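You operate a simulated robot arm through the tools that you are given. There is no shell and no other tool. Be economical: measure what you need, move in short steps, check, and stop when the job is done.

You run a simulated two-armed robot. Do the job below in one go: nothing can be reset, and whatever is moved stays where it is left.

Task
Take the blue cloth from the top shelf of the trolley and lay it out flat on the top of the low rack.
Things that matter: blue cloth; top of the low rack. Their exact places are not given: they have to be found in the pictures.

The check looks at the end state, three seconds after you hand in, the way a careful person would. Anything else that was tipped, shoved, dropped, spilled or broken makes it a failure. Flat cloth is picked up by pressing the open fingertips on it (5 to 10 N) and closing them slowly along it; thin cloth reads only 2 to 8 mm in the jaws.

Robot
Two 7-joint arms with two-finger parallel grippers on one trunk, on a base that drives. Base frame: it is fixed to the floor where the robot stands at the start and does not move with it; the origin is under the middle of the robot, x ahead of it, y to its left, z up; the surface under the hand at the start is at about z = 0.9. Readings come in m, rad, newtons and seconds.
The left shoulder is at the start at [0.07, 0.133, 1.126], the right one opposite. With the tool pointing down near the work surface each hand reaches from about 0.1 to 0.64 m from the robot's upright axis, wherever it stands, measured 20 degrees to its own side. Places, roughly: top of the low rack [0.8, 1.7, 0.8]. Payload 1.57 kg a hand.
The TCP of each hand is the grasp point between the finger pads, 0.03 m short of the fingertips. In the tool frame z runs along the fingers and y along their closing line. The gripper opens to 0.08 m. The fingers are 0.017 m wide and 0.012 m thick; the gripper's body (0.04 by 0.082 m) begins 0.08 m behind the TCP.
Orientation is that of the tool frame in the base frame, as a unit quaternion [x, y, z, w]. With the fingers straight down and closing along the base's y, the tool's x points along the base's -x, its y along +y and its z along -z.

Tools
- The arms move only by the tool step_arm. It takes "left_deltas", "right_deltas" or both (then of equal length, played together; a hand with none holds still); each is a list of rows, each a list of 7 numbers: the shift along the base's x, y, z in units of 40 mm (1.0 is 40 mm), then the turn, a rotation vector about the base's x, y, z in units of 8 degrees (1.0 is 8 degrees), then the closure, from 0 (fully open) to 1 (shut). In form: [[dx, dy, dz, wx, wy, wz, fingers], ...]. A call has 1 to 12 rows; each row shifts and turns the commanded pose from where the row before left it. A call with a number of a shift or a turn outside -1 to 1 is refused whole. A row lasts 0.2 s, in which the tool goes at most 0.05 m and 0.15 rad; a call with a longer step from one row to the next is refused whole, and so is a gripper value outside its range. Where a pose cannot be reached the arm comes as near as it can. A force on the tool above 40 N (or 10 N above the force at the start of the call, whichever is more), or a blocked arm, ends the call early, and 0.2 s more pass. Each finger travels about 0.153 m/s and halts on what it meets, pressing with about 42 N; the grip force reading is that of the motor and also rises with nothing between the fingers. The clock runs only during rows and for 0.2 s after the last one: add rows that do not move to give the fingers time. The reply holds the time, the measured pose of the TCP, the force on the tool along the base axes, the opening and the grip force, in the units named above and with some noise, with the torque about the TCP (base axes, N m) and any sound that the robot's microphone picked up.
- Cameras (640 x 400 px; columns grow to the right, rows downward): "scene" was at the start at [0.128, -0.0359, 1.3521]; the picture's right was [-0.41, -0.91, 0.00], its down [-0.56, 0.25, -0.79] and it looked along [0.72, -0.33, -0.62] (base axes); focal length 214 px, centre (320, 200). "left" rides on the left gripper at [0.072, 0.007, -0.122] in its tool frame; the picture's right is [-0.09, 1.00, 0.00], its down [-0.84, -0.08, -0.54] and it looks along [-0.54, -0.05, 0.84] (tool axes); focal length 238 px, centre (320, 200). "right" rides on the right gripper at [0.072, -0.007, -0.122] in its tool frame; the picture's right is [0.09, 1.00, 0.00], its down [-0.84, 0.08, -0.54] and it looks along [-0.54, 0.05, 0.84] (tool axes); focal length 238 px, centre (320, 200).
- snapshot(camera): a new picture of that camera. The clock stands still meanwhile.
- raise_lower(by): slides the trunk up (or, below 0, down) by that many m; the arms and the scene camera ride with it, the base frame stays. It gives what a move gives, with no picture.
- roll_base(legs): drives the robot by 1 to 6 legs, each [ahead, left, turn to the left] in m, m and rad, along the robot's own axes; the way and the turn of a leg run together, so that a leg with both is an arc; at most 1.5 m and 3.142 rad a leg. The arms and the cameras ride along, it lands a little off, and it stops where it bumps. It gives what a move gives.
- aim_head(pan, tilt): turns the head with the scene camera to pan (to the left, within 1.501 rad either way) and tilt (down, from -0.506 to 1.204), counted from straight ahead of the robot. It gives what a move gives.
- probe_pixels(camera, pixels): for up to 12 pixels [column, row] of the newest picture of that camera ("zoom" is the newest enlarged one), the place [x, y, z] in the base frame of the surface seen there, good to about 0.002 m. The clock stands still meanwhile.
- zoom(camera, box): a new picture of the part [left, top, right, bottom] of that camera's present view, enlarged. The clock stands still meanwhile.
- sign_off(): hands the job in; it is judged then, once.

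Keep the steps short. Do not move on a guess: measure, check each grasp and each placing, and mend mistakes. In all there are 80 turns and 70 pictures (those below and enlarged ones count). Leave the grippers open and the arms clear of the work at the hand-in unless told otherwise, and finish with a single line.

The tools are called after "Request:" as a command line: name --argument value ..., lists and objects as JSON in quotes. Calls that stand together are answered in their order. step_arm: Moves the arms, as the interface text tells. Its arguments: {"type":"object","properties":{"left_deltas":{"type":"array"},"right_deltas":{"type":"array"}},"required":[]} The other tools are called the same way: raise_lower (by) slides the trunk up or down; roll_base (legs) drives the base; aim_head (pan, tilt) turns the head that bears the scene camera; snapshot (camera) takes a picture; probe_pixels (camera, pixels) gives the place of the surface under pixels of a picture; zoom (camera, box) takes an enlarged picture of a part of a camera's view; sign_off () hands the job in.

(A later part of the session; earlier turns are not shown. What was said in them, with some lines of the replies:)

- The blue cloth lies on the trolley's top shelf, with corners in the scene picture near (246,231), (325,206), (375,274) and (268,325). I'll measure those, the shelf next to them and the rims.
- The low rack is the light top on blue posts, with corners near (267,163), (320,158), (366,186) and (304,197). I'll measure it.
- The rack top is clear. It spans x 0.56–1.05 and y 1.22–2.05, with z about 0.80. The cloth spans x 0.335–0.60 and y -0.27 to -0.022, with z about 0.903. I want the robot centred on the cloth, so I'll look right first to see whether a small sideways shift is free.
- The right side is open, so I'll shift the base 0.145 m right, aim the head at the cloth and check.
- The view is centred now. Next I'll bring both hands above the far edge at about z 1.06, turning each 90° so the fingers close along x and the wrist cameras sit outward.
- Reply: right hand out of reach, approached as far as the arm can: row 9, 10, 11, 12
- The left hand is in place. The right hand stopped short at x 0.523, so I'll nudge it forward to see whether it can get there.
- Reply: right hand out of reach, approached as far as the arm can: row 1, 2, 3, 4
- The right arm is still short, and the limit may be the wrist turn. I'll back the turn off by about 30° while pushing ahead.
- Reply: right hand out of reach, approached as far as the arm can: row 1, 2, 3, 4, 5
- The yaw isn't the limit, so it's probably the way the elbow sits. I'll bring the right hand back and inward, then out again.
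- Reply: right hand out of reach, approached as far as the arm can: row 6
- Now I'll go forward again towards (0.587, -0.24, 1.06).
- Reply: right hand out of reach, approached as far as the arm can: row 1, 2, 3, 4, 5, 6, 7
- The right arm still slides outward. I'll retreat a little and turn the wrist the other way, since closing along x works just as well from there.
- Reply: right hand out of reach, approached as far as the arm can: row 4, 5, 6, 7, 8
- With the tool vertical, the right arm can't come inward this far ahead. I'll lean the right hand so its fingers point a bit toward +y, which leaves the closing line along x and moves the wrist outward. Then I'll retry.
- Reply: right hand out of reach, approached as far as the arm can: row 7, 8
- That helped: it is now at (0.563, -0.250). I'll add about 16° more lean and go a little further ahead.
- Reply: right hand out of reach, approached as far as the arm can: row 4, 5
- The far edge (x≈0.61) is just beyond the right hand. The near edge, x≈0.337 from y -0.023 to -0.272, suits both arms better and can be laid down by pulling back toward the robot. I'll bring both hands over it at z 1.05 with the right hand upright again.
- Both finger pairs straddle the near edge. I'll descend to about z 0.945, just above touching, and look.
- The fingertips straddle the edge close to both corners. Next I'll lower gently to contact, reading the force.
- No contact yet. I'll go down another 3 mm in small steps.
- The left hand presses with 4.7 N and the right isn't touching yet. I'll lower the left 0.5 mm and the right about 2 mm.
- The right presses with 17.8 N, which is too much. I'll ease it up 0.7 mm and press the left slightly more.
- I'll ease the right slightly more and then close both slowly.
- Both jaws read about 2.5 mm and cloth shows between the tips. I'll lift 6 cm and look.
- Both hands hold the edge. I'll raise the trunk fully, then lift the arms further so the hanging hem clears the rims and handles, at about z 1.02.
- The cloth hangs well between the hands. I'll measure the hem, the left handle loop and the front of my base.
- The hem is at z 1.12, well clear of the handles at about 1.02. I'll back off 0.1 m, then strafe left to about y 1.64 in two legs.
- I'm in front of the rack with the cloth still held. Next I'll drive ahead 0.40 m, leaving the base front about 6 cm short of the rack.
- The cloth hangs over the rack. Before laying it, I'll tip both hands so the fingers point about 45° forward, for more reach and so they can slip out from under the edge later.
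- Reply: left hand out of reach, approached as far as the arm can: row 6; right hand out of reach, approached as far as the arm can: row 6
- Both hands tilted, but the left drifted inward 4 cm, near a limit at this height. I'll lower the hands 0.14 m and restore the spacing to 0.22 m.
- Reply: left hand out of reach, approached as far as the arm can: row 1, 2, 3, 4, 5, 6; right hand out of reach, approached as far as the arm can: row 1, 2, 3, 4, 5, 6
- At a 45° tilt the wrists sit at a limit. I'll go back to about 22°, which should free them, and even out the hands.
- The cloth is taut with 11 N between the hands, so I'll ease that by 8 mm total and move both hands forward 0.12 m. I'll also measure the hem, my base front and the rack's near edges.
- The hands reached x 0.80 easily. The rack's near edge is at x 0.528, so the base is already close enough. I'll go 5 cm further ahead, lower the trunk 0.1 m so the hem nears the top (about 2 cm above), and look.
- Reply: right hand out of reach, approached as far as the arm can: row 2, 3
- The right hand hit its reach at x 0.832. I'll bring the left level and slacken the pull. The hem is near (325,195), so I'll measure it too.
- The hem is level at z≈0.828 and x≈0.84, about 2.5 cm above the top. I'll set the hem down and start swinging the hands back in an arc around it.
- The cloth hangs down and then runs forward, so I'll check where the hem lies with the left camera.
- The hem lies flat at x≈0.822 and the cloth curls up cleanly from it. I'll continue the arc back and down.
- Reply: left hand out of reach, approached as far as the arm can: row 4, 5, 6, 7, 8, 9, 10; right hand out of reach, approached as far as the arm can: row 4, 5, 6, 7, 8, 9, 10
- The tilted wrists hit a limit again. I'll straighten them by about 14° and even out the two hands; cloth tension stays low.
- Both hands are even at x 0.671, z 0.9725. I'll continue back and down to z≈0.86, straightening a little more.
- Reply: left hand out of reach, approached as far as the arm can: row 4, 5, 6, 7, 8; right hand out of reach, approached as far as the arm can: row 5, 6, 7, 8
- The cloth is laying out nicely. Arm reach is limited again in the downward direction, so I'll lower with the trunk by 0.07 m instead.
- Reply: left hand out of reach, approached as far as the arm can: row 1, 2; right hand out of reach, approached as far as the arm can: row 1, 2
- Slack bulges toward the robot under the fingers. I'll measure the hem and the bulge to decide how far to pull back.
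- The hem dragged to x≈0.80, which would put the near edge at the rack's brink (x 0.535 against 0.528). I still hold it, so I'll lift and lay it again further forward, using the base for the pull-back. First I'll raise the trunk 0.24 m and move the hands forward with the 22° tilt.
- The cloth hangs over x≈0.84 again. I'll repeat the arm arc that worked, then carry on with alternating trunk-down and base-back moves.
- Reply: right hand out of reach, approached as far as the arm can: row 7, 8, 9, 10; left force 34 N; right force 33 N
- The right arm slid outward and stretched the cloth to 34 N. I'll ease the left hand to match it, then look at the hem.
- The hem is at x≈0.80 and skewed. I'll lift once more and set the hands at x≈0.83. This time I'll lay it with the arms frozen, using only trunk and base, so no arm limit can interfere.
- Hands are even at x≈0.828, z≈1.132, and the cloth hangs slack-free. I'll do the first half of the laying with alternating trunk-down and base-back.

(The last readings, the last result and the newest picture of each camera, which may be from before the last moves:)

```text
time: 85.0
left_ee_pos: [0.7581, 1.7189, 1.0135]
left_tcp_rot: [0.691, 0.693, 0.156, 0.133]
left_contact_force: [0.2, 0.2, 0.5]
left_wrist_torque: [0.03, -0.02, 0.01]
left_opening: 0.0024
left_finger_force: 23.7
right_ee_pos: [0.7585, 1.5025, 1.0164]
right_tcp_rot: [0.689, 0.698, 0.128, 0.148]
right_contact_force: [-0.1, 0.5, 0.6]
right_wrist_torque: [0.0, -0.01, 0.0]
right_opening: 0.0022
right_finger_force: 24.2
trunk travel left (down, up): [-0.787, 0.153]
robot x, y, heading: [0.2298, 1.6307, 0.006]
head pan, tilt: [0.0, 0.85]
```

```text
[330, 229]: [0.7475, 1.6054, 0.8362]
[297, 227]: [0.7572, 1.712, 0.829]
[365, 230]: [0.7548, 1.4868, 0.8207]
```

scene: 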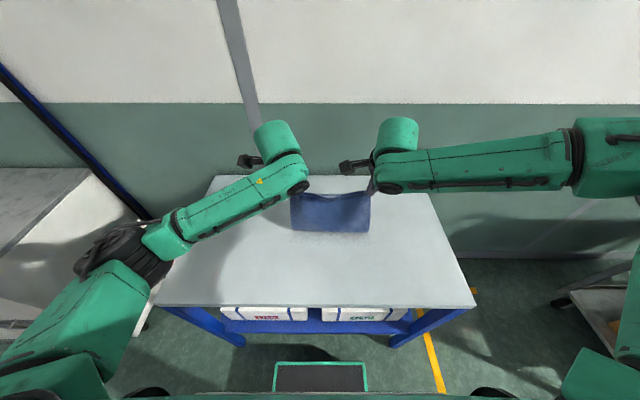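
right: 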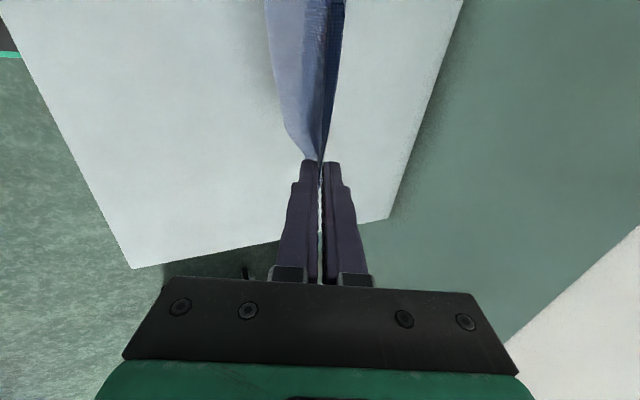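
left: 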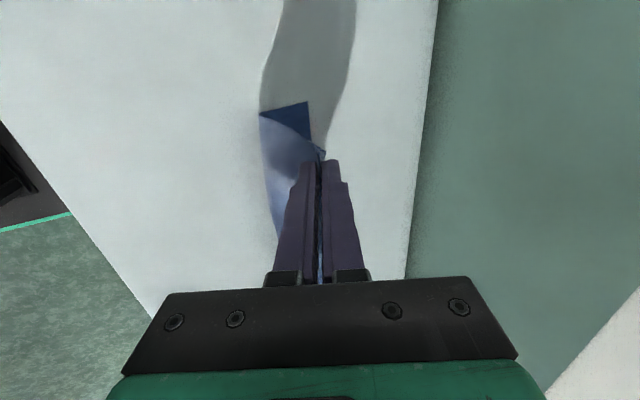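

The hem is straight and flat at x≈0.829. Continuing the lay the same way.

Request:
roll_base --legs '[[-0.05, 0, 0]]'

Request:
raise_lower --by -0.035

Request:
roll_base --legs '[[-0.045, 0, 0]]'

Request:
raise_lower --by -0.04

Request:
roll_base --legs '[[-0.03, 0, 0]]'

Request:
raise_lower --by -0.035

Request:
snapshot --camera "left"

Request:
snapshot --camera "scene"

```text
time: 85.9
left_ee_pos: [0.7127, 1.7185, 1.01]
left_tcp_rot: [0.691, 0.694, 0.153, 0.131]
left_contact_force: [0.6, -0.1, -0.6]
left_wrist_torque: [-0.03, 0.05, -0.04]
left_opening: 0.0024
left_finger_force: 24.4
right_ee_pos: [0.7152, 1.5001, 1.0119]
right_tcp_rot: [0.69, 0.698, 0.126, 0.147]
right_contact_force: [0.1, -0.6, -1.7]
right_wrist_torque: [0.0, 0.0, -0.01]
right_opening: 0.0024
right_finger_force: 23.7
trunk travel left (down, up): [-0.787, 0.153]
robot x, y, heading: [0.1809, 1.6377, 0.004]
head pan, tilt: [0.0, 0.85]
```

```text
time: 86.7
left_ee_pos: [0.708, 1.7186, 0.9771]
left_tcp_rot: [0.69, 0.694, 0.156, 0.133]
left_contact_force: [0.0, -0.2, -0.3]
left_wrist_torque: [0.0, -0.01, 0.0]
left_opening: 0.0023
left_finger_force: 23.7
right_ee_pos: [0.7084, 1.5009, 0.9809]
right_tcp_rot: [0.689, 0.697, 0.128, 0.149]
right_contact_force: [-0.6, 0.1, 0.1]
right_wrist_torque: [-0.01, 0.01, 0.0]
right_opening: 0.0025
right_finger_force: 23.4
trunk travel left (down, up): [-0.752, 0.188]
robot x, y, heading: [0.1788, 1.635, 0.01]
head pan, tilt: [0.0, 0.85]
```

```text
time: 87.6
left_ee_pos: [0.6683, 1.7183, 0.9754]
left_tcp_rot: [0.691, 0.694, 0.153, 0.131]
left_contact_force: [-0.6, -0.3, -0.4]
left_wrist_torque: [0.04, 0.08, 0.02]
left_opening: 0.0025
left_finger_force: 24.0
right_ee_pos: [0.668, 1.5013, 0.9784]
right_tcp_rot: [0.69, 0.698, 0.125, 0.147]
right_contact_force: [0.7, 1.1, 0.4]
right_wrist_torque: [0.01, 0.01, 0.04]
right_opening: 0.0022
right_finger_force: 24.0
trunk travel left (down, up): [-0.752, 0.188]
robot x, y, heading: [0.1366, 1.6308, 0.01]
head pan, tilt: [0.0, 0.85]
```

```text
time: 88.4
left_ee_pos: [0.6641, 1.7191, 0.9376]
left_tcp_rot: [0.691, 0.693, 0.156, 0.133]
left_contact_force: [-0.2, -0.4, 0.2]
left_wrist_torque: [-0.04, -0.01, 0.0]
left_opening: 0.0021
left_finger_force: 23.5
right_ee_pos: [0.664, 1.4997, 0.9418]
right_tcp_rot: [0.689, 0.697, 0.128, 0.148]
right_contact_force: [0.0, -0.4, -0.2]
right_wrist_torque: [0.02, 0.0, 0.0]
right_opening: 0.0022
right_finger_force: 24.1
trunk travel left (down, up): [-0.712, 0.228]
robot x, y, heading: [0.1399, 1.6335, 0.003]
head pan, tilt: [0.0, 0.85]
```

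```text
time: 89.3
left_ee_pos: [0.6386, 1.7193, 0.9344]
left_tcp_rot: [0.691, 0.694, 0.154, 0.132]
left_contact_force: [0.6, 0.3, -0.2]
left_wrist_torque: [0.03, 0.0, 0.01]
left_opening: 0.0027
left_finger_force: 23.8
right_ee_pos: [0.6395, 1.5001, 0.9379]
right_tcp_rot: [0.69, 0.697, 0.127, 0.147]
right_contact_force: [0.8, 0.1, -0.4]
right_wrist_torque: [0.0, 0.01, 0.0]
right_opening: 0.0023
right_finger_force: 23.8
trunk travel left (down, up): [-0.712, 0.228]
robot x, y, heading: [0.1085, 1.6348, 0.005]
head pan, tilt: [0.0, 0.85]
```

```text
time: 90.0
left_ee_pos: [0.634, 1.7179, 0.9025]
left_tcp_rot: [0.69, 0.694, 0.157, 0.133]
left_contact_force: [0.2, 0.3, 0.1]
left_wrist_torque: [0.03, 0.0, -0.03]
left_opening: 0.0025
left_finger_force: 24.5
right_ee_pos: [0.6338, 1.5001, 0.9058]
right_tcp_rot: [0.69, 0.696, 0.128, 0.15]
right_contact_force: [-0.5, 0.0, 0.6]
right_wrist_torque: [0.0, 0.0, -0.01]
right_opening: 0.0024
right_finger_force: 23.5
trunk travel left (down, up): [-0.677, 0.263]
robot x, y, heading: [0.1061, 1.6349, 0.006]
head pan, tilt: [0.0, 0.85]
```

```text
22 pictures are left
```

left: 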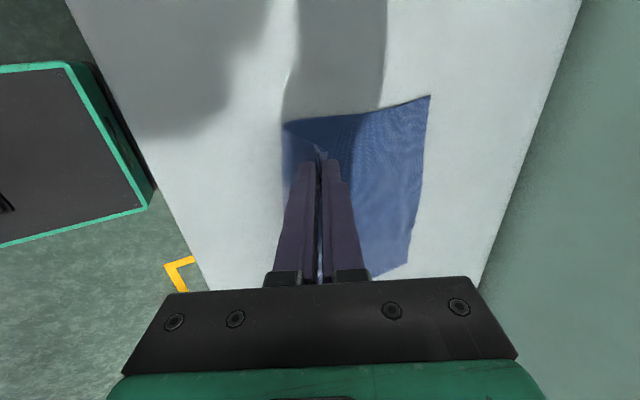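

```text
21 pictures are left
```

scene: 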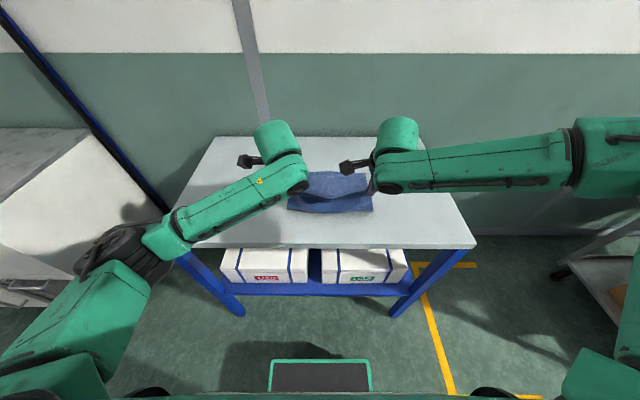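

Nearly down. I'll check the hem and carry on with the final back-and-down.

Request:
probe_pixels --camera "left" --pixels '[[425, 101], [406, 260], [418, 180]]'

Request:
roll_base --legs '[[-0.025, 0, 0]]'

Request:
raise_lower --by -0.035

Request:
roll_base --legs '[[-0.015, 0, 0]]'

Request:
raise_lower --by -0.02

Request:
snapshot --camera "left"

Request:
zoom --camera "scene" --box '[200, 100, 460, 260]'

```text
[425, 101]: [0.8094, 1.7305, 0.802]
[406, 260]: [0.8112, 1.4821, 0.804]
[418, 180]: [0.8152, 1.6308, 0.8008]
```

```text
time: 90.9
left_ee_pos: [0.6119, 1.7177, 0.9001]
left_tcp_rot: [0.691, 0.694, 0.154, 0.131]
left_contact_force: [0.8, 0.4, -0.1]
left_wrist_torque: [-0.02, 0.01, 0.01]
left_opening: 0.0022
left_finger_force: 23.6
right_ee_pos: [0.6118, 1.5005, 0.9047]
right_tcp_rot: [0.69, 0.697, 0.126, 0.147]
right_contact_force: [0.2, -0.4, -0.5]
right_wrist_torque: [0.02, 0.02, -0.01]
right_opening: 0.0026
right_finger_force: 23.8
trunk travel left (down, up): [-0.677, 0.263]
robot x, y, heading: [0.0837, 1.6362, 0.006]
head pan, tilt: [0.0, 0.85]
```

```text
time: 91.7
left_ee_pos: [0.609, 1.7182, 0.8684]
left_tcp_rot: [0.69, 0.694, 0.157, 0.133]
left_contact_force: [0.0, 0.3, 0.7]
left_wrist_torque: [0.02, -0.01, -0.02]
left_opening: 0.0023
left_finger_force: 23.3
right_ee_pos: [0.6093, 1.4994, 0.8714]
right_tcp_rot: [0.69, 0.696, 0.128, 0.149]
right_contact_force: [-1.0, -0.9, -0.8]
right_wrist_torque: [0.04, -0.01, 0.0]
right_opening: 0.0024
right_finger_force: 23.9
trunk travel left (down, up): [-0.642, 0.298]
robot x, y, heading: [0.0828, 1.6349, 0.005]
head pan, tilt: [0.0, 0.85]
```

```text
time: 92.4
left_ee_pos: [0.5961, 1.7179, 0.8656]
left_tcp_rot: [0.691, 0.694, 0.155, 0.131]
left_contact_force: [-0.3, 0.0, 0.2]
left_wrist_torque: [-0.01, 0.05, -0.04]
left_opening: 0.0023
left_finger_force: 23.4
right_ee_pos: [0.5966, 1.5004, 0.8702]
right_tcp_rot: [0.69, 0.697, 0.126, 0.148]
right_contact_force: [-1.1, -0.6, -0.8]
right_wrist_torque: [0.0, 0.02, -0.02]
right_opening: 0.0025
right_finger_force: 23.7
trunk travel left (down, up): [-0.642, 0.298]
robot x, y, heading: [0.0695, 1.6323, 0.005]
head pan, tilt: [0.0, 0.85]
```

```text
time: 93.1
left_ee_pos: [0.5952, 1.7179, 0.8476]
left_tcp_rot: [0.691, 0.694, 0.155, 0.133]
left_contact_force: [0.3, -1.2, -0.4]
left_wrist_torque: [-0.01, 0.02, -0.04]
left_opening: 0.0023
left_finger_force: 23.8
right_ee_pos: [0.5949, 1.5004, 0.8496]
right_tcp_rot: [0.69, 0.696, 0.128, 0.149]
right_contact_force: [1.1, 0.0, 0.4]
right_wrist_torque: [0.0, -0.01, -0.03]
right_opening: 0.0024
right_finger_force: 23.9
trunk travel left (down, up): [-0.622, 0.318]
robot x, y, heading: [0.0624, 1.6337, 0.008]
head pan, tilt: [0.0, 0.85]
```

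```text
20 pictures are left
```

left: 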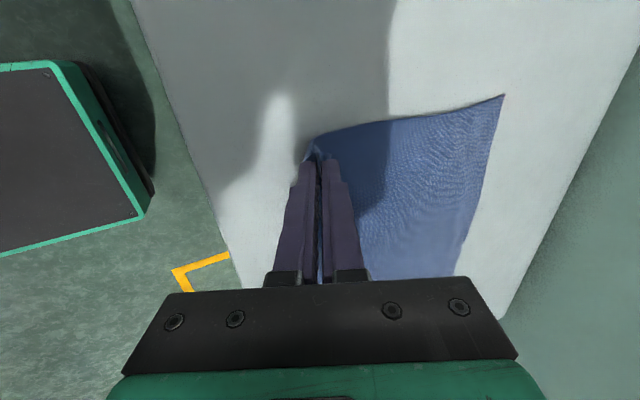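

```text
2.46 times, centred on (330, 180) of scene
```

zoom: 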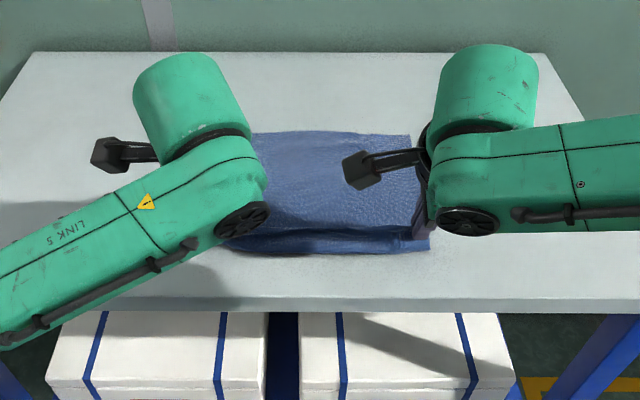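

Some slack remains, with the hem at x≈0.81 and the tips at x≈0.606. I'll pull back 3 cm with the arms, lower the last centimetre and tilt the fingers a bit further forward so the edge leans toward the robot when released.

Request:
step_arm --left_deltas '[[-0.2, 0, -0.05, 0, -0.35, 0, 1], [-0.2, 0, -0.05, 0, -0.35, 0, 1], [-0.2, 0, -0.05, 0, -0.35, 0, 1], [-0.2, 0, -0.05, 0, -0.35, 0, 1], [0, 0, 0, 0, 0, 0, 1]]' --right_deltas '[[-0.2, 0, -0.07, 0, -0.35, 0, 1], [-0.2, 0, -0.07, 0, -0.35, 0, 1], [-0.2, 0, -0.07, 0, -0.35, 0, 1], [-0.2, 0, -0.07, 0, -0.35, 0, 1], [0, 0, 0, 0, 0, 0, 1]]'

Request:
snapshot --camera "left"

Request:
snapshot --camera "right"

```text
time: 94.3
left_ee_pos: [0.5617, 1.716, 0.8388]
left_tcp_rot: [0.673, 0.677, 0.221, 0.201]
left_contact_force: [1.5, -16.3, 1.2]
left_wrist_torque: [-0.33, -0.04, -0.23]
left_opening: 0.0022
left_finger_force: 23.6
right_ee_pos: [0.5781, 1.4756, 0.8613]
right_tcp_rot: [0.672, 0.681, 0.195, 0.214]
right_contact_force: [-1.8, 16.1, -2.1]
right_wrist_torque: [0.28, 0.11, 0.23]
right_opening: 0.0024
right_finger_force: 23.7
right hand out of reach, approached as far as the arm can: row 3, 4
trunk travel left (down, up): [-0.622, 0.318]
robot x, y, heading: [0.0674, 1.6335, 0.003]
head pan, tilt: [0.0, 0.85]
```

```text
18 pictures are left
```

left: 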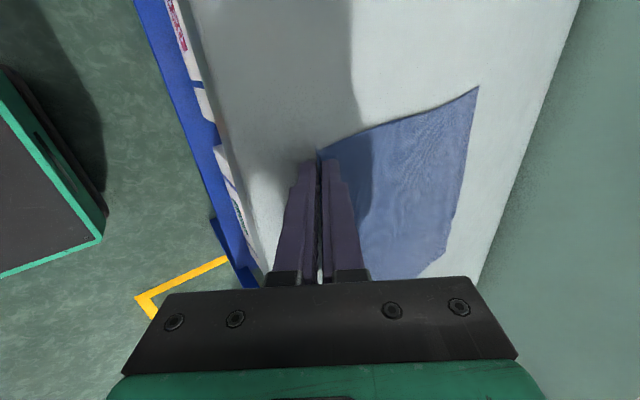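

```text
17 pictures are left
```

right: 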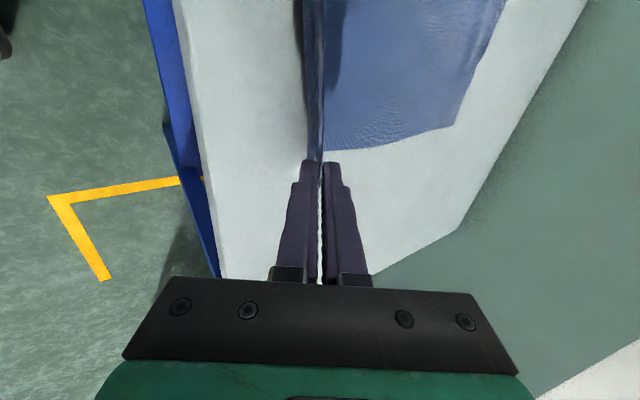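

The right wrist hit its limit again. I'll undo the right hand's extra tilt and bring it in line with the left.

Request:
step_arm --right_deltas '[[0, 0.2, 0, 0, 0.4, 0, 1], [0, 0.2, -0.1, 0, 0.4, 0, 1], [-0.1, 0.15, -0.15, 0, 0.4, 0, 1], [-0.15, 0, -0.15, 0, 0.2, 0, 1], [-0.1, 0, -0.05, 0, 0, 0, 1], [0, 0, 0, 0, 0, 0, 1]]'

Request:
snapshot --camera "right"

```text
time: 95.7
left_ee_pos: [0.5624, 1.7184, 0.8384]
left_tcp_rot: [0.672, 0.678, 0.222, 0.199]
left_contact_force: [0.1, -0.3, -0.1]
left_wrist_torque: [-0.02, 0.04, 0.03]
left_opening: 0.0026
left_finger_force: 24.0
right_ee_pos: [0.5641, 1.4965, 0.8434]
right_tcp_rot: [0.69, 0.697, 0.128, 0.148]
right_contact_force: [-0.3, 0.7, 0.8]
right_wrist_torque: [0.01, 0.0, 0.01]
right_opening: 0.0024
right_finger_force: 24.0
trunk travel left (down, up): [-0.622, 0.318]
robot x, y, heading: [0.0683, 1.6377, 0.008]
head pan, tilt: [0.0, 0.85]
```

```text
16 pictures are left
```

right: 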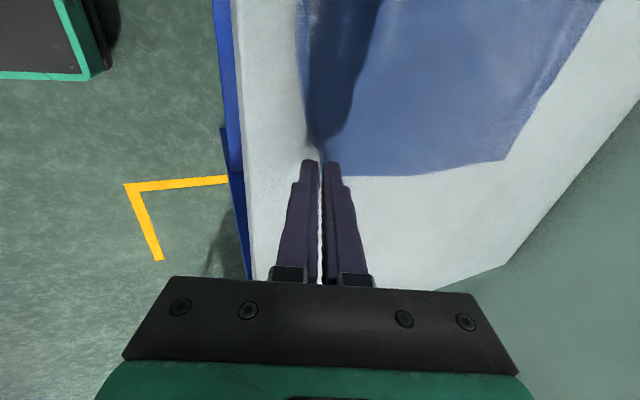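

Even again. I'll measure the hem and how the near edge lies before releasing.

Request:
probe_pixels --camera "right" --pixels '[[502, 155], [598, 5], [300, 20], [305, 100], [340, 172], [420, 170], [245, 150]]'

Request:
zoom --camera "scene" --box '[220, 110, 440, 250]'

```text
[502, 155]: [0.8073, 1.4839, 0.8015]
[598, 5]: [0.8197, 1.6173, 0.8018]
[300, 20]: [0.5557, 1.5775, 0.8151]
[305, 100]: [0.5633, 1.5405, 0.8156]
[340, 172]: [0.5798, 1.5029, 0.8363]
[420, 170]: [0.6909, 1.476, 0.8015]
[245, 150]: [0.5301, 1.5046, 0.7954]
```

```text
2.86 times, centred on (330, 180) of scene
```

zoom: 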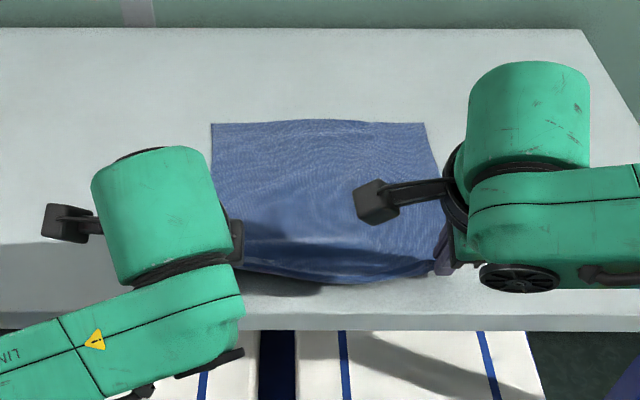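

The cloth lies flat over x 0.556–0.815. I'll lower the right a touch and open both slowly to about 25 mm.

Request:
step_arm --left_deltas '[[0, 0, 0.03, 0, 0, 0, 0.97], [0, 0, 0, 0, 0, 0, 0.93], [0, 0, 0, 0, 0, 0, 0.88], [0, 0, 0, 0, 0, 0, 0.83], [0, 0, 0.03, 0, 0, 0, 0.78], [0, 0, 0.03, 0, 0, 0, 0.72], [0, 0, 0, 0, 0, 0, 0.7]]' --right_deltas '[[0, 0, -0.05, 0, 0, 0, 1], [0, 0, 0, 0, 0, 0, 0.95], [0, 0, 0, 0, 0, 0, 0.9], [0, 0, 0, 0, 0, 0, 0.85], [0, 0, 0.03, 0, 0, 0, 0.78], [0, 0, 0.03, 0, 0, 0, 0.72], [0, 0, 0, 0, 0, 0, 0.7]]'

Request:
snapshot --camera "left"

Request:
snapshot --camera "right"

```text
time: 97.3
left_ee_pos: [0.5616, 1.7177, 0.8422]
left_tcp_rot: [0.672, 0.677, 0.223, 0.199]
left_contact_force: [1.2, 0.5, -0.4]
left_wrist_torque: [-0.02, -0.03, 0.01]
left_opening: 0.0239
left_finger_force: 0.0
right_ee_pos: [0.5639, 1.4961, 0.8433]
right_tcp_rot: [0.69, 0.697, 0.128, 0.149]
right_contact_force: [0.1, -0.4, -0.5]
right_wrist_torque: [-0.01, 0.01, 0.01]
right_opening: 0.024
right_finger_force: 0.0
trunk travel left (down, up): [-0.622, 0.318]
robot x, y, heading: [0.0659, 1.6365, 0.005]
head pan, tilt: [0.0, 0.85]
```

```text
14 pictures are left
```

left: 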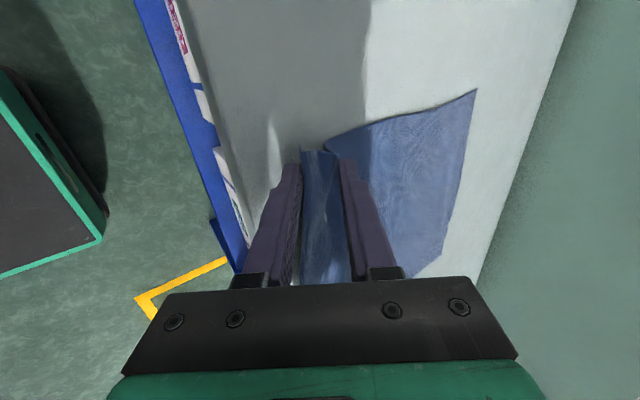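

```text
13 pictures are left
```

right: 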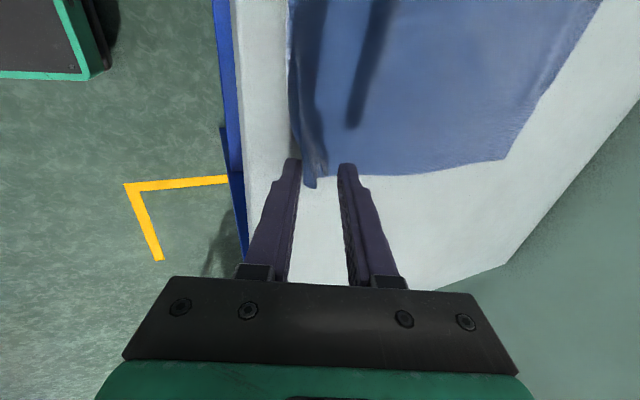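

Released: the edge now rests loose between the fingers. I'll withdraw both hands back and up along the finger direction, then up clear, and look.

Request:
step_arm --left_deltas '[[-0.11, 0, 0.17, 0, 0, 0, 0.7], [-0.16, 0, 0.25, 0, 0, 0, 0.7], [-0.22, 0, 0.34, 0, 0, 0, 0.7], [-0.22, 0, 0.34, 0, 0, 0, 0.7], [-0.2, 0, 0.5, 0, 0, 0, 0.7], [0, 0, 0.7, 0, 0, 0, 0.7], [0, 0, 0.7, 0, 0, 0, 0.7], [0, 0, 0.7, 0, 0, 0, 0.7]]' --right_deltas '[[-0.08, 0, 0.18, 0, 0, 0, 0.7], [-0.11, 0, 0.28, 0, 0, 0, 0.7], [-0.15, 0, 0.37, 0, 0, 0, 0.7], [-0.15, 0, 0.37, 0, 0, 0, 0.7], [-0.15, 0, 0.5, 0, 0, 0, 0.7], [0, 0, 0.7, 0, 0, 0, 0.7], [0, 0, 0.7, 0, 0, 0, 0.7], [0, 0, 0.7, 0, 0, 0, 0.7]]'

Request:
roll_base --legs '[[-0.15, 0, 0]]'

Request:
zoom --camera "scene" --box '[180, 50, 480, 240]'

```text
time: 99.1
left_ee_pos: [0.5259, 1.7182, 0.9921]
left_tcp_rot: [0.671, 0.678, 0.222, 0.2]
left_contact_force: [-0.9, -0.4, -0.4]
left_wrist_torque: [-0.01, 0.01, 0.02]
left_opening: 0.024
left_finger_force: 0.0
right_ee_pos: [0.5401, 1.4949, 0.9958]
right_tcp_rot: [0.69, 0.697, 0.128, 0.149]
right_contact_force: [-0.8, -0.1, -0.6]
right_wrist_torque: [0.0, 0.0, -0.01]
right_opening: 0.0241
right_finger_force: 0.0
trunk travel left (down, up): [-0.622, 0.318]
robot x, y, heading: [0.0641, 1.6366, 0.002]
head pan, tilt: [0.0, 0.85]
```

```text
time: 100.5
left_ee_pos: [0.3784, 1.7181, 0.9909]
left_tcp_rot: [0.671, 0.679, 0.222, 0.199]
left_contact_force: [0.6, 0.6, 0.1]
left_wrist_torque: [-0.03, 0.01, 0.0]
left_opening: 0.0242
left_finger_force: 0.0
right_ee_pos: [0.3915, 1.4957, 0.9949]
right_tcp_rot: [0.689, 0.698, 0.128, 0.148]
right_contact_force: [0.1, 0.0, 0.7]
right_wrist_torque: [0.01, -0.02, 0.02]
right_opening: 0.0242
right_finger_force: 0.0
trunk travel left (down, up): [-0.622, 0.318]
robot x, y, heading: [-0.0839, 1.6355, 0.011]
head pan, tilt: [0.0, 0.85]
```

```text
2.11 times, centred on (330, 145) of scene
```

zoom: 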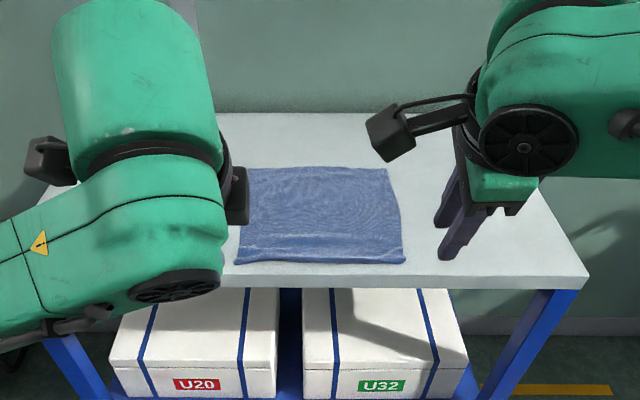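

The cloth lies on the rack, but the near edge may be folded. I'll raise the trunk and spread the hands for a clear look from above.

Request:
raise_lower --by 0.25

Request:
step_arm --left_deltas '[[0, 0.8, 0, 0, 0, 0, 0.5], [0, 0.8, 0, 0, 0, 0, 0.5], [0, 0.8, 0, 0, 0, 0, 0.5], [0, 0.8, 0, 0, 0, 0, 0.5], [0, 0.8, 0, 0, 0, 0, 0.5]]' --right_deltas '[[0, -0.8, 0, 0, 0, 0, 0.5], [0, -0.8, 0, 0, 0, 0, 0.5], [0, -0.8, 0, 0, 0, 0, 0.5], [0, -0.8, 0, 0, 0, 0, 0.5], [0, -0.8, 0, 0, 0, 0, 0.5]]'

Request:
zoom --camera "scene" --box '[220, 110, 440, 250]'

```text
time: 103.0
left_ee_pos: [0.3767, 1.7181, 1.2417]
left_tcp_rot: [0.671, 0.679, 0.223, 0.199]
left_contact_force: [-0.7, -0.5, 0.6]
left_wrist_torque: [0.03, 0.02, 0.02]
left_opening: 0.0242
left_finger_force: 0.0
right_ee_pos: [0.3923, 1.4945, 1.2436]
right_tcp_rot: [0.689, 0.698, 0.128, 0.149]
right_contact_force: [0.0, 0.1, 0.8]
right_wrist_torque: [0.02, -0.02, -0.01]
right_opening: 0.0239
right_finger_force: 0.0
trunk travel left (down, up): [-0.872, 0.068]
robot x, y, heading: [-0.0857, 1.6325, 0.007]
head pan, tilt: [0.0, 0.85]
```

```text
time: 104.2
left_ee_pos: [0.3767, 1.8784, 1.242]
left_tcp_rot: [0.671, 0.678, 0.224, 0.199]
left_contact_force: [-0.4, -0.6, 0.2]
left_wrist_torque: [-0.02, -0.03, -0.01]
left_opening: 0.0401
left_finger_force: 0.1
right_ee_pos: [0.387, 1.334, 1.2451]
right_tcp_rot: [0.689, 0.698, 0.128, 0.149]
right_contact_force: [0.1, 0.2, -0.2]
right_wrist_torque: [0.01, -0.02, 0.04]
right_opening: 0.0399
right_finger_force: 0.0
trunk travel left (down, up): [-0.872, 0.068]
robot x, y, heading: [-0.0824, 1.6336, 0.008]
head pan, tilt: [0.0, 0.85]
```

```text
2.86 times, centred on (330, 180) of scene
```

zoom: 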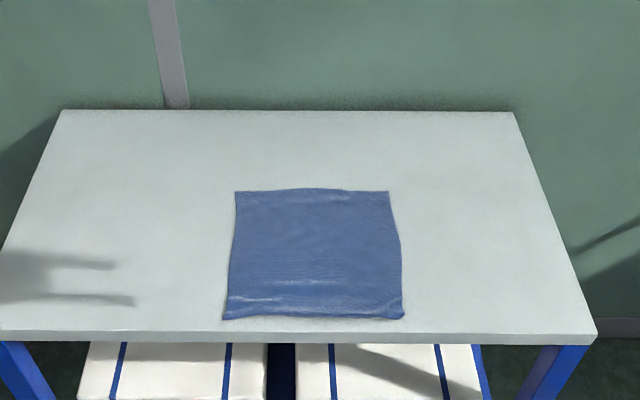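

It's spread out well. I'll measure the corners and the height along the near edge to see if it's folded.

Request:
probe_pixels --camera "zoom" --pixels '[[238, 194], [386, 193], [227, 316], [400, 315], [310, 316], [310, 308], [310, 299], [310, 290], [390, 308], [240, 308], [310, 250], [310, 190]]'

Request:
zoom --camera "scene" --box '[290, 190, 370, 230]'

```text
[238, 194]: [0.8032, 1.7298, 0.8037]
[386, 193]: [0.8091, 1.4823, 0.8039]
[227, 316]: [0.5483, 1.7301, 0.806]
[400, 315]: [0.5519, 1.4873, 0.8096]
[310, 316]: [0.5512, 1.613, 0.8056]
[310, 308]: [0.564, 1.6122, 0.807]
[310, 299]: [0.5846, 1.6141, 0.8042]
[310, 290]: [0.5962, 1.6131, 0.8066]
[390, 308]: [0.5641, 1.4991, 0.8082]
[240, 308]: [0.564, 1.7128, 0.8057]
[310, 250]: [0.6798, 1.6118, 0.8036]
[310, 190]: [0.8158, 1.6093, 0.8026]
```

```text
8.00 times, centred on (330, 210) of scene
```

zoom: 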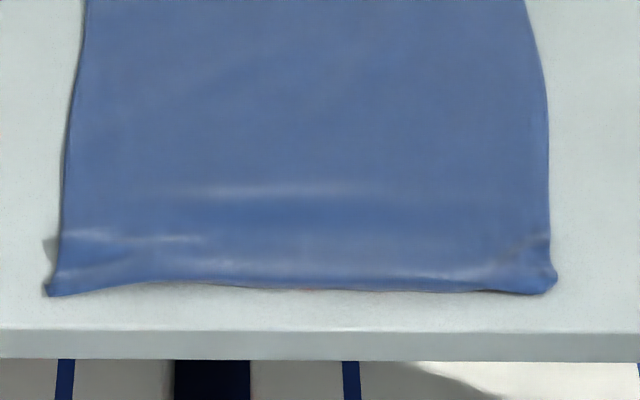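

The cloth covers x 0.55–0.81 and y 1.48–1.73, close to its full size. It lies 1–7 mm above the top with no fold-over and is wholly on the rack. I'll open the grippers fully and back away a little.

Request:
step_arm --left_deltas '[[0, 0, 0, 0, 0, 0, 0], [0, 0, 0, 0, 0, 0, 0], [0, 0, 0, 0, 0, 0, 0]]' --right_deltas '[[0, 0, 0, 0, 0, 0, 0], [0, 0, 0, 0, 0, 0, 0], [0, 0, 0, 0, 0, 0, 0]]'

Request:
roll_base --legs '[[-0.1, 0, 0]]'

Request:
snapshot --camera "scene"

```text
time: 105.0
left_ee_pos: [0.3779, 1.879, 1.2418]
left_tcp_rot: [0.671, 0.679, 0.222, 0.2]
left_contact_force: [0.1, 0.0, -0.4]
left_wrist_torque: [0.01, -0.02, 0.0]
left_opening: 0.0801
left_finger_force: 0.0
right_ee_pos: [0.3883, 1.3341, 1.2443]
right_tcp_rot: [0.689, 0.698, 0.126, 0.148]
right_contact_force: [-0.6, 0.9, 1.0]
right_wrist_torque: [0.01, 0.04, -0.04]
right_opening: 0.08
right_finger_force: 0.2
trunk travel left (down, up): [-0.872, 0.068]
robot x, y, heading: [-0.0834, 1.633, 0.01]
head pan, tilt: [0.0, 0.85]
```

```text
time: 106.2
left_ee_pos: [0.2839, 1.8773, 1.2398]
left_tcp_rot: [0.672, 0.679, 0.22, 0.197]
left_contact_force: [0.1, -0.3, 0.5]
left_wrist_torque: [0.0, 0.04, -0.01]
left_opening: 0.08
left_finger_force: 0.0
right_ee_pos: [0.2927, 1.332, 1.2434]
right_tcp_rot: [0.69, 0.698, 0.126, 0.147]
right_contact_force: [0.7, -0.7, 0.0]
right_wrist_torque: [0.01, 0.02, -0.04]
right_opening: 0.0799
right_finger_force: 0.1
trunk travel left (down, up): [-0.872, 0.068]
robot x, y, heading: [-0.1832, 1.6336, 0.005]
head pan, tilt: [0.0, 0.85]
```

```text
9 pictures are left
```

scene: 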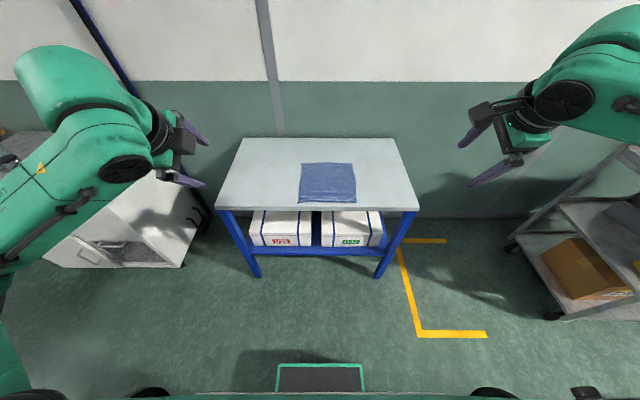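

The cloth lies flat on the rack, both grippers are open and the arms are clear. The boxes, rack and trolley in view look undisturbed. Handing in.

Request:
sign_off

```text
The job is handed in.
```

The blue cloth is laid out flat on top of the low rack, apart from slight ripples up to about 7 mm high along the near edge; the grippers are open, the arms are clear, and nothing else appears to have been disturbed.
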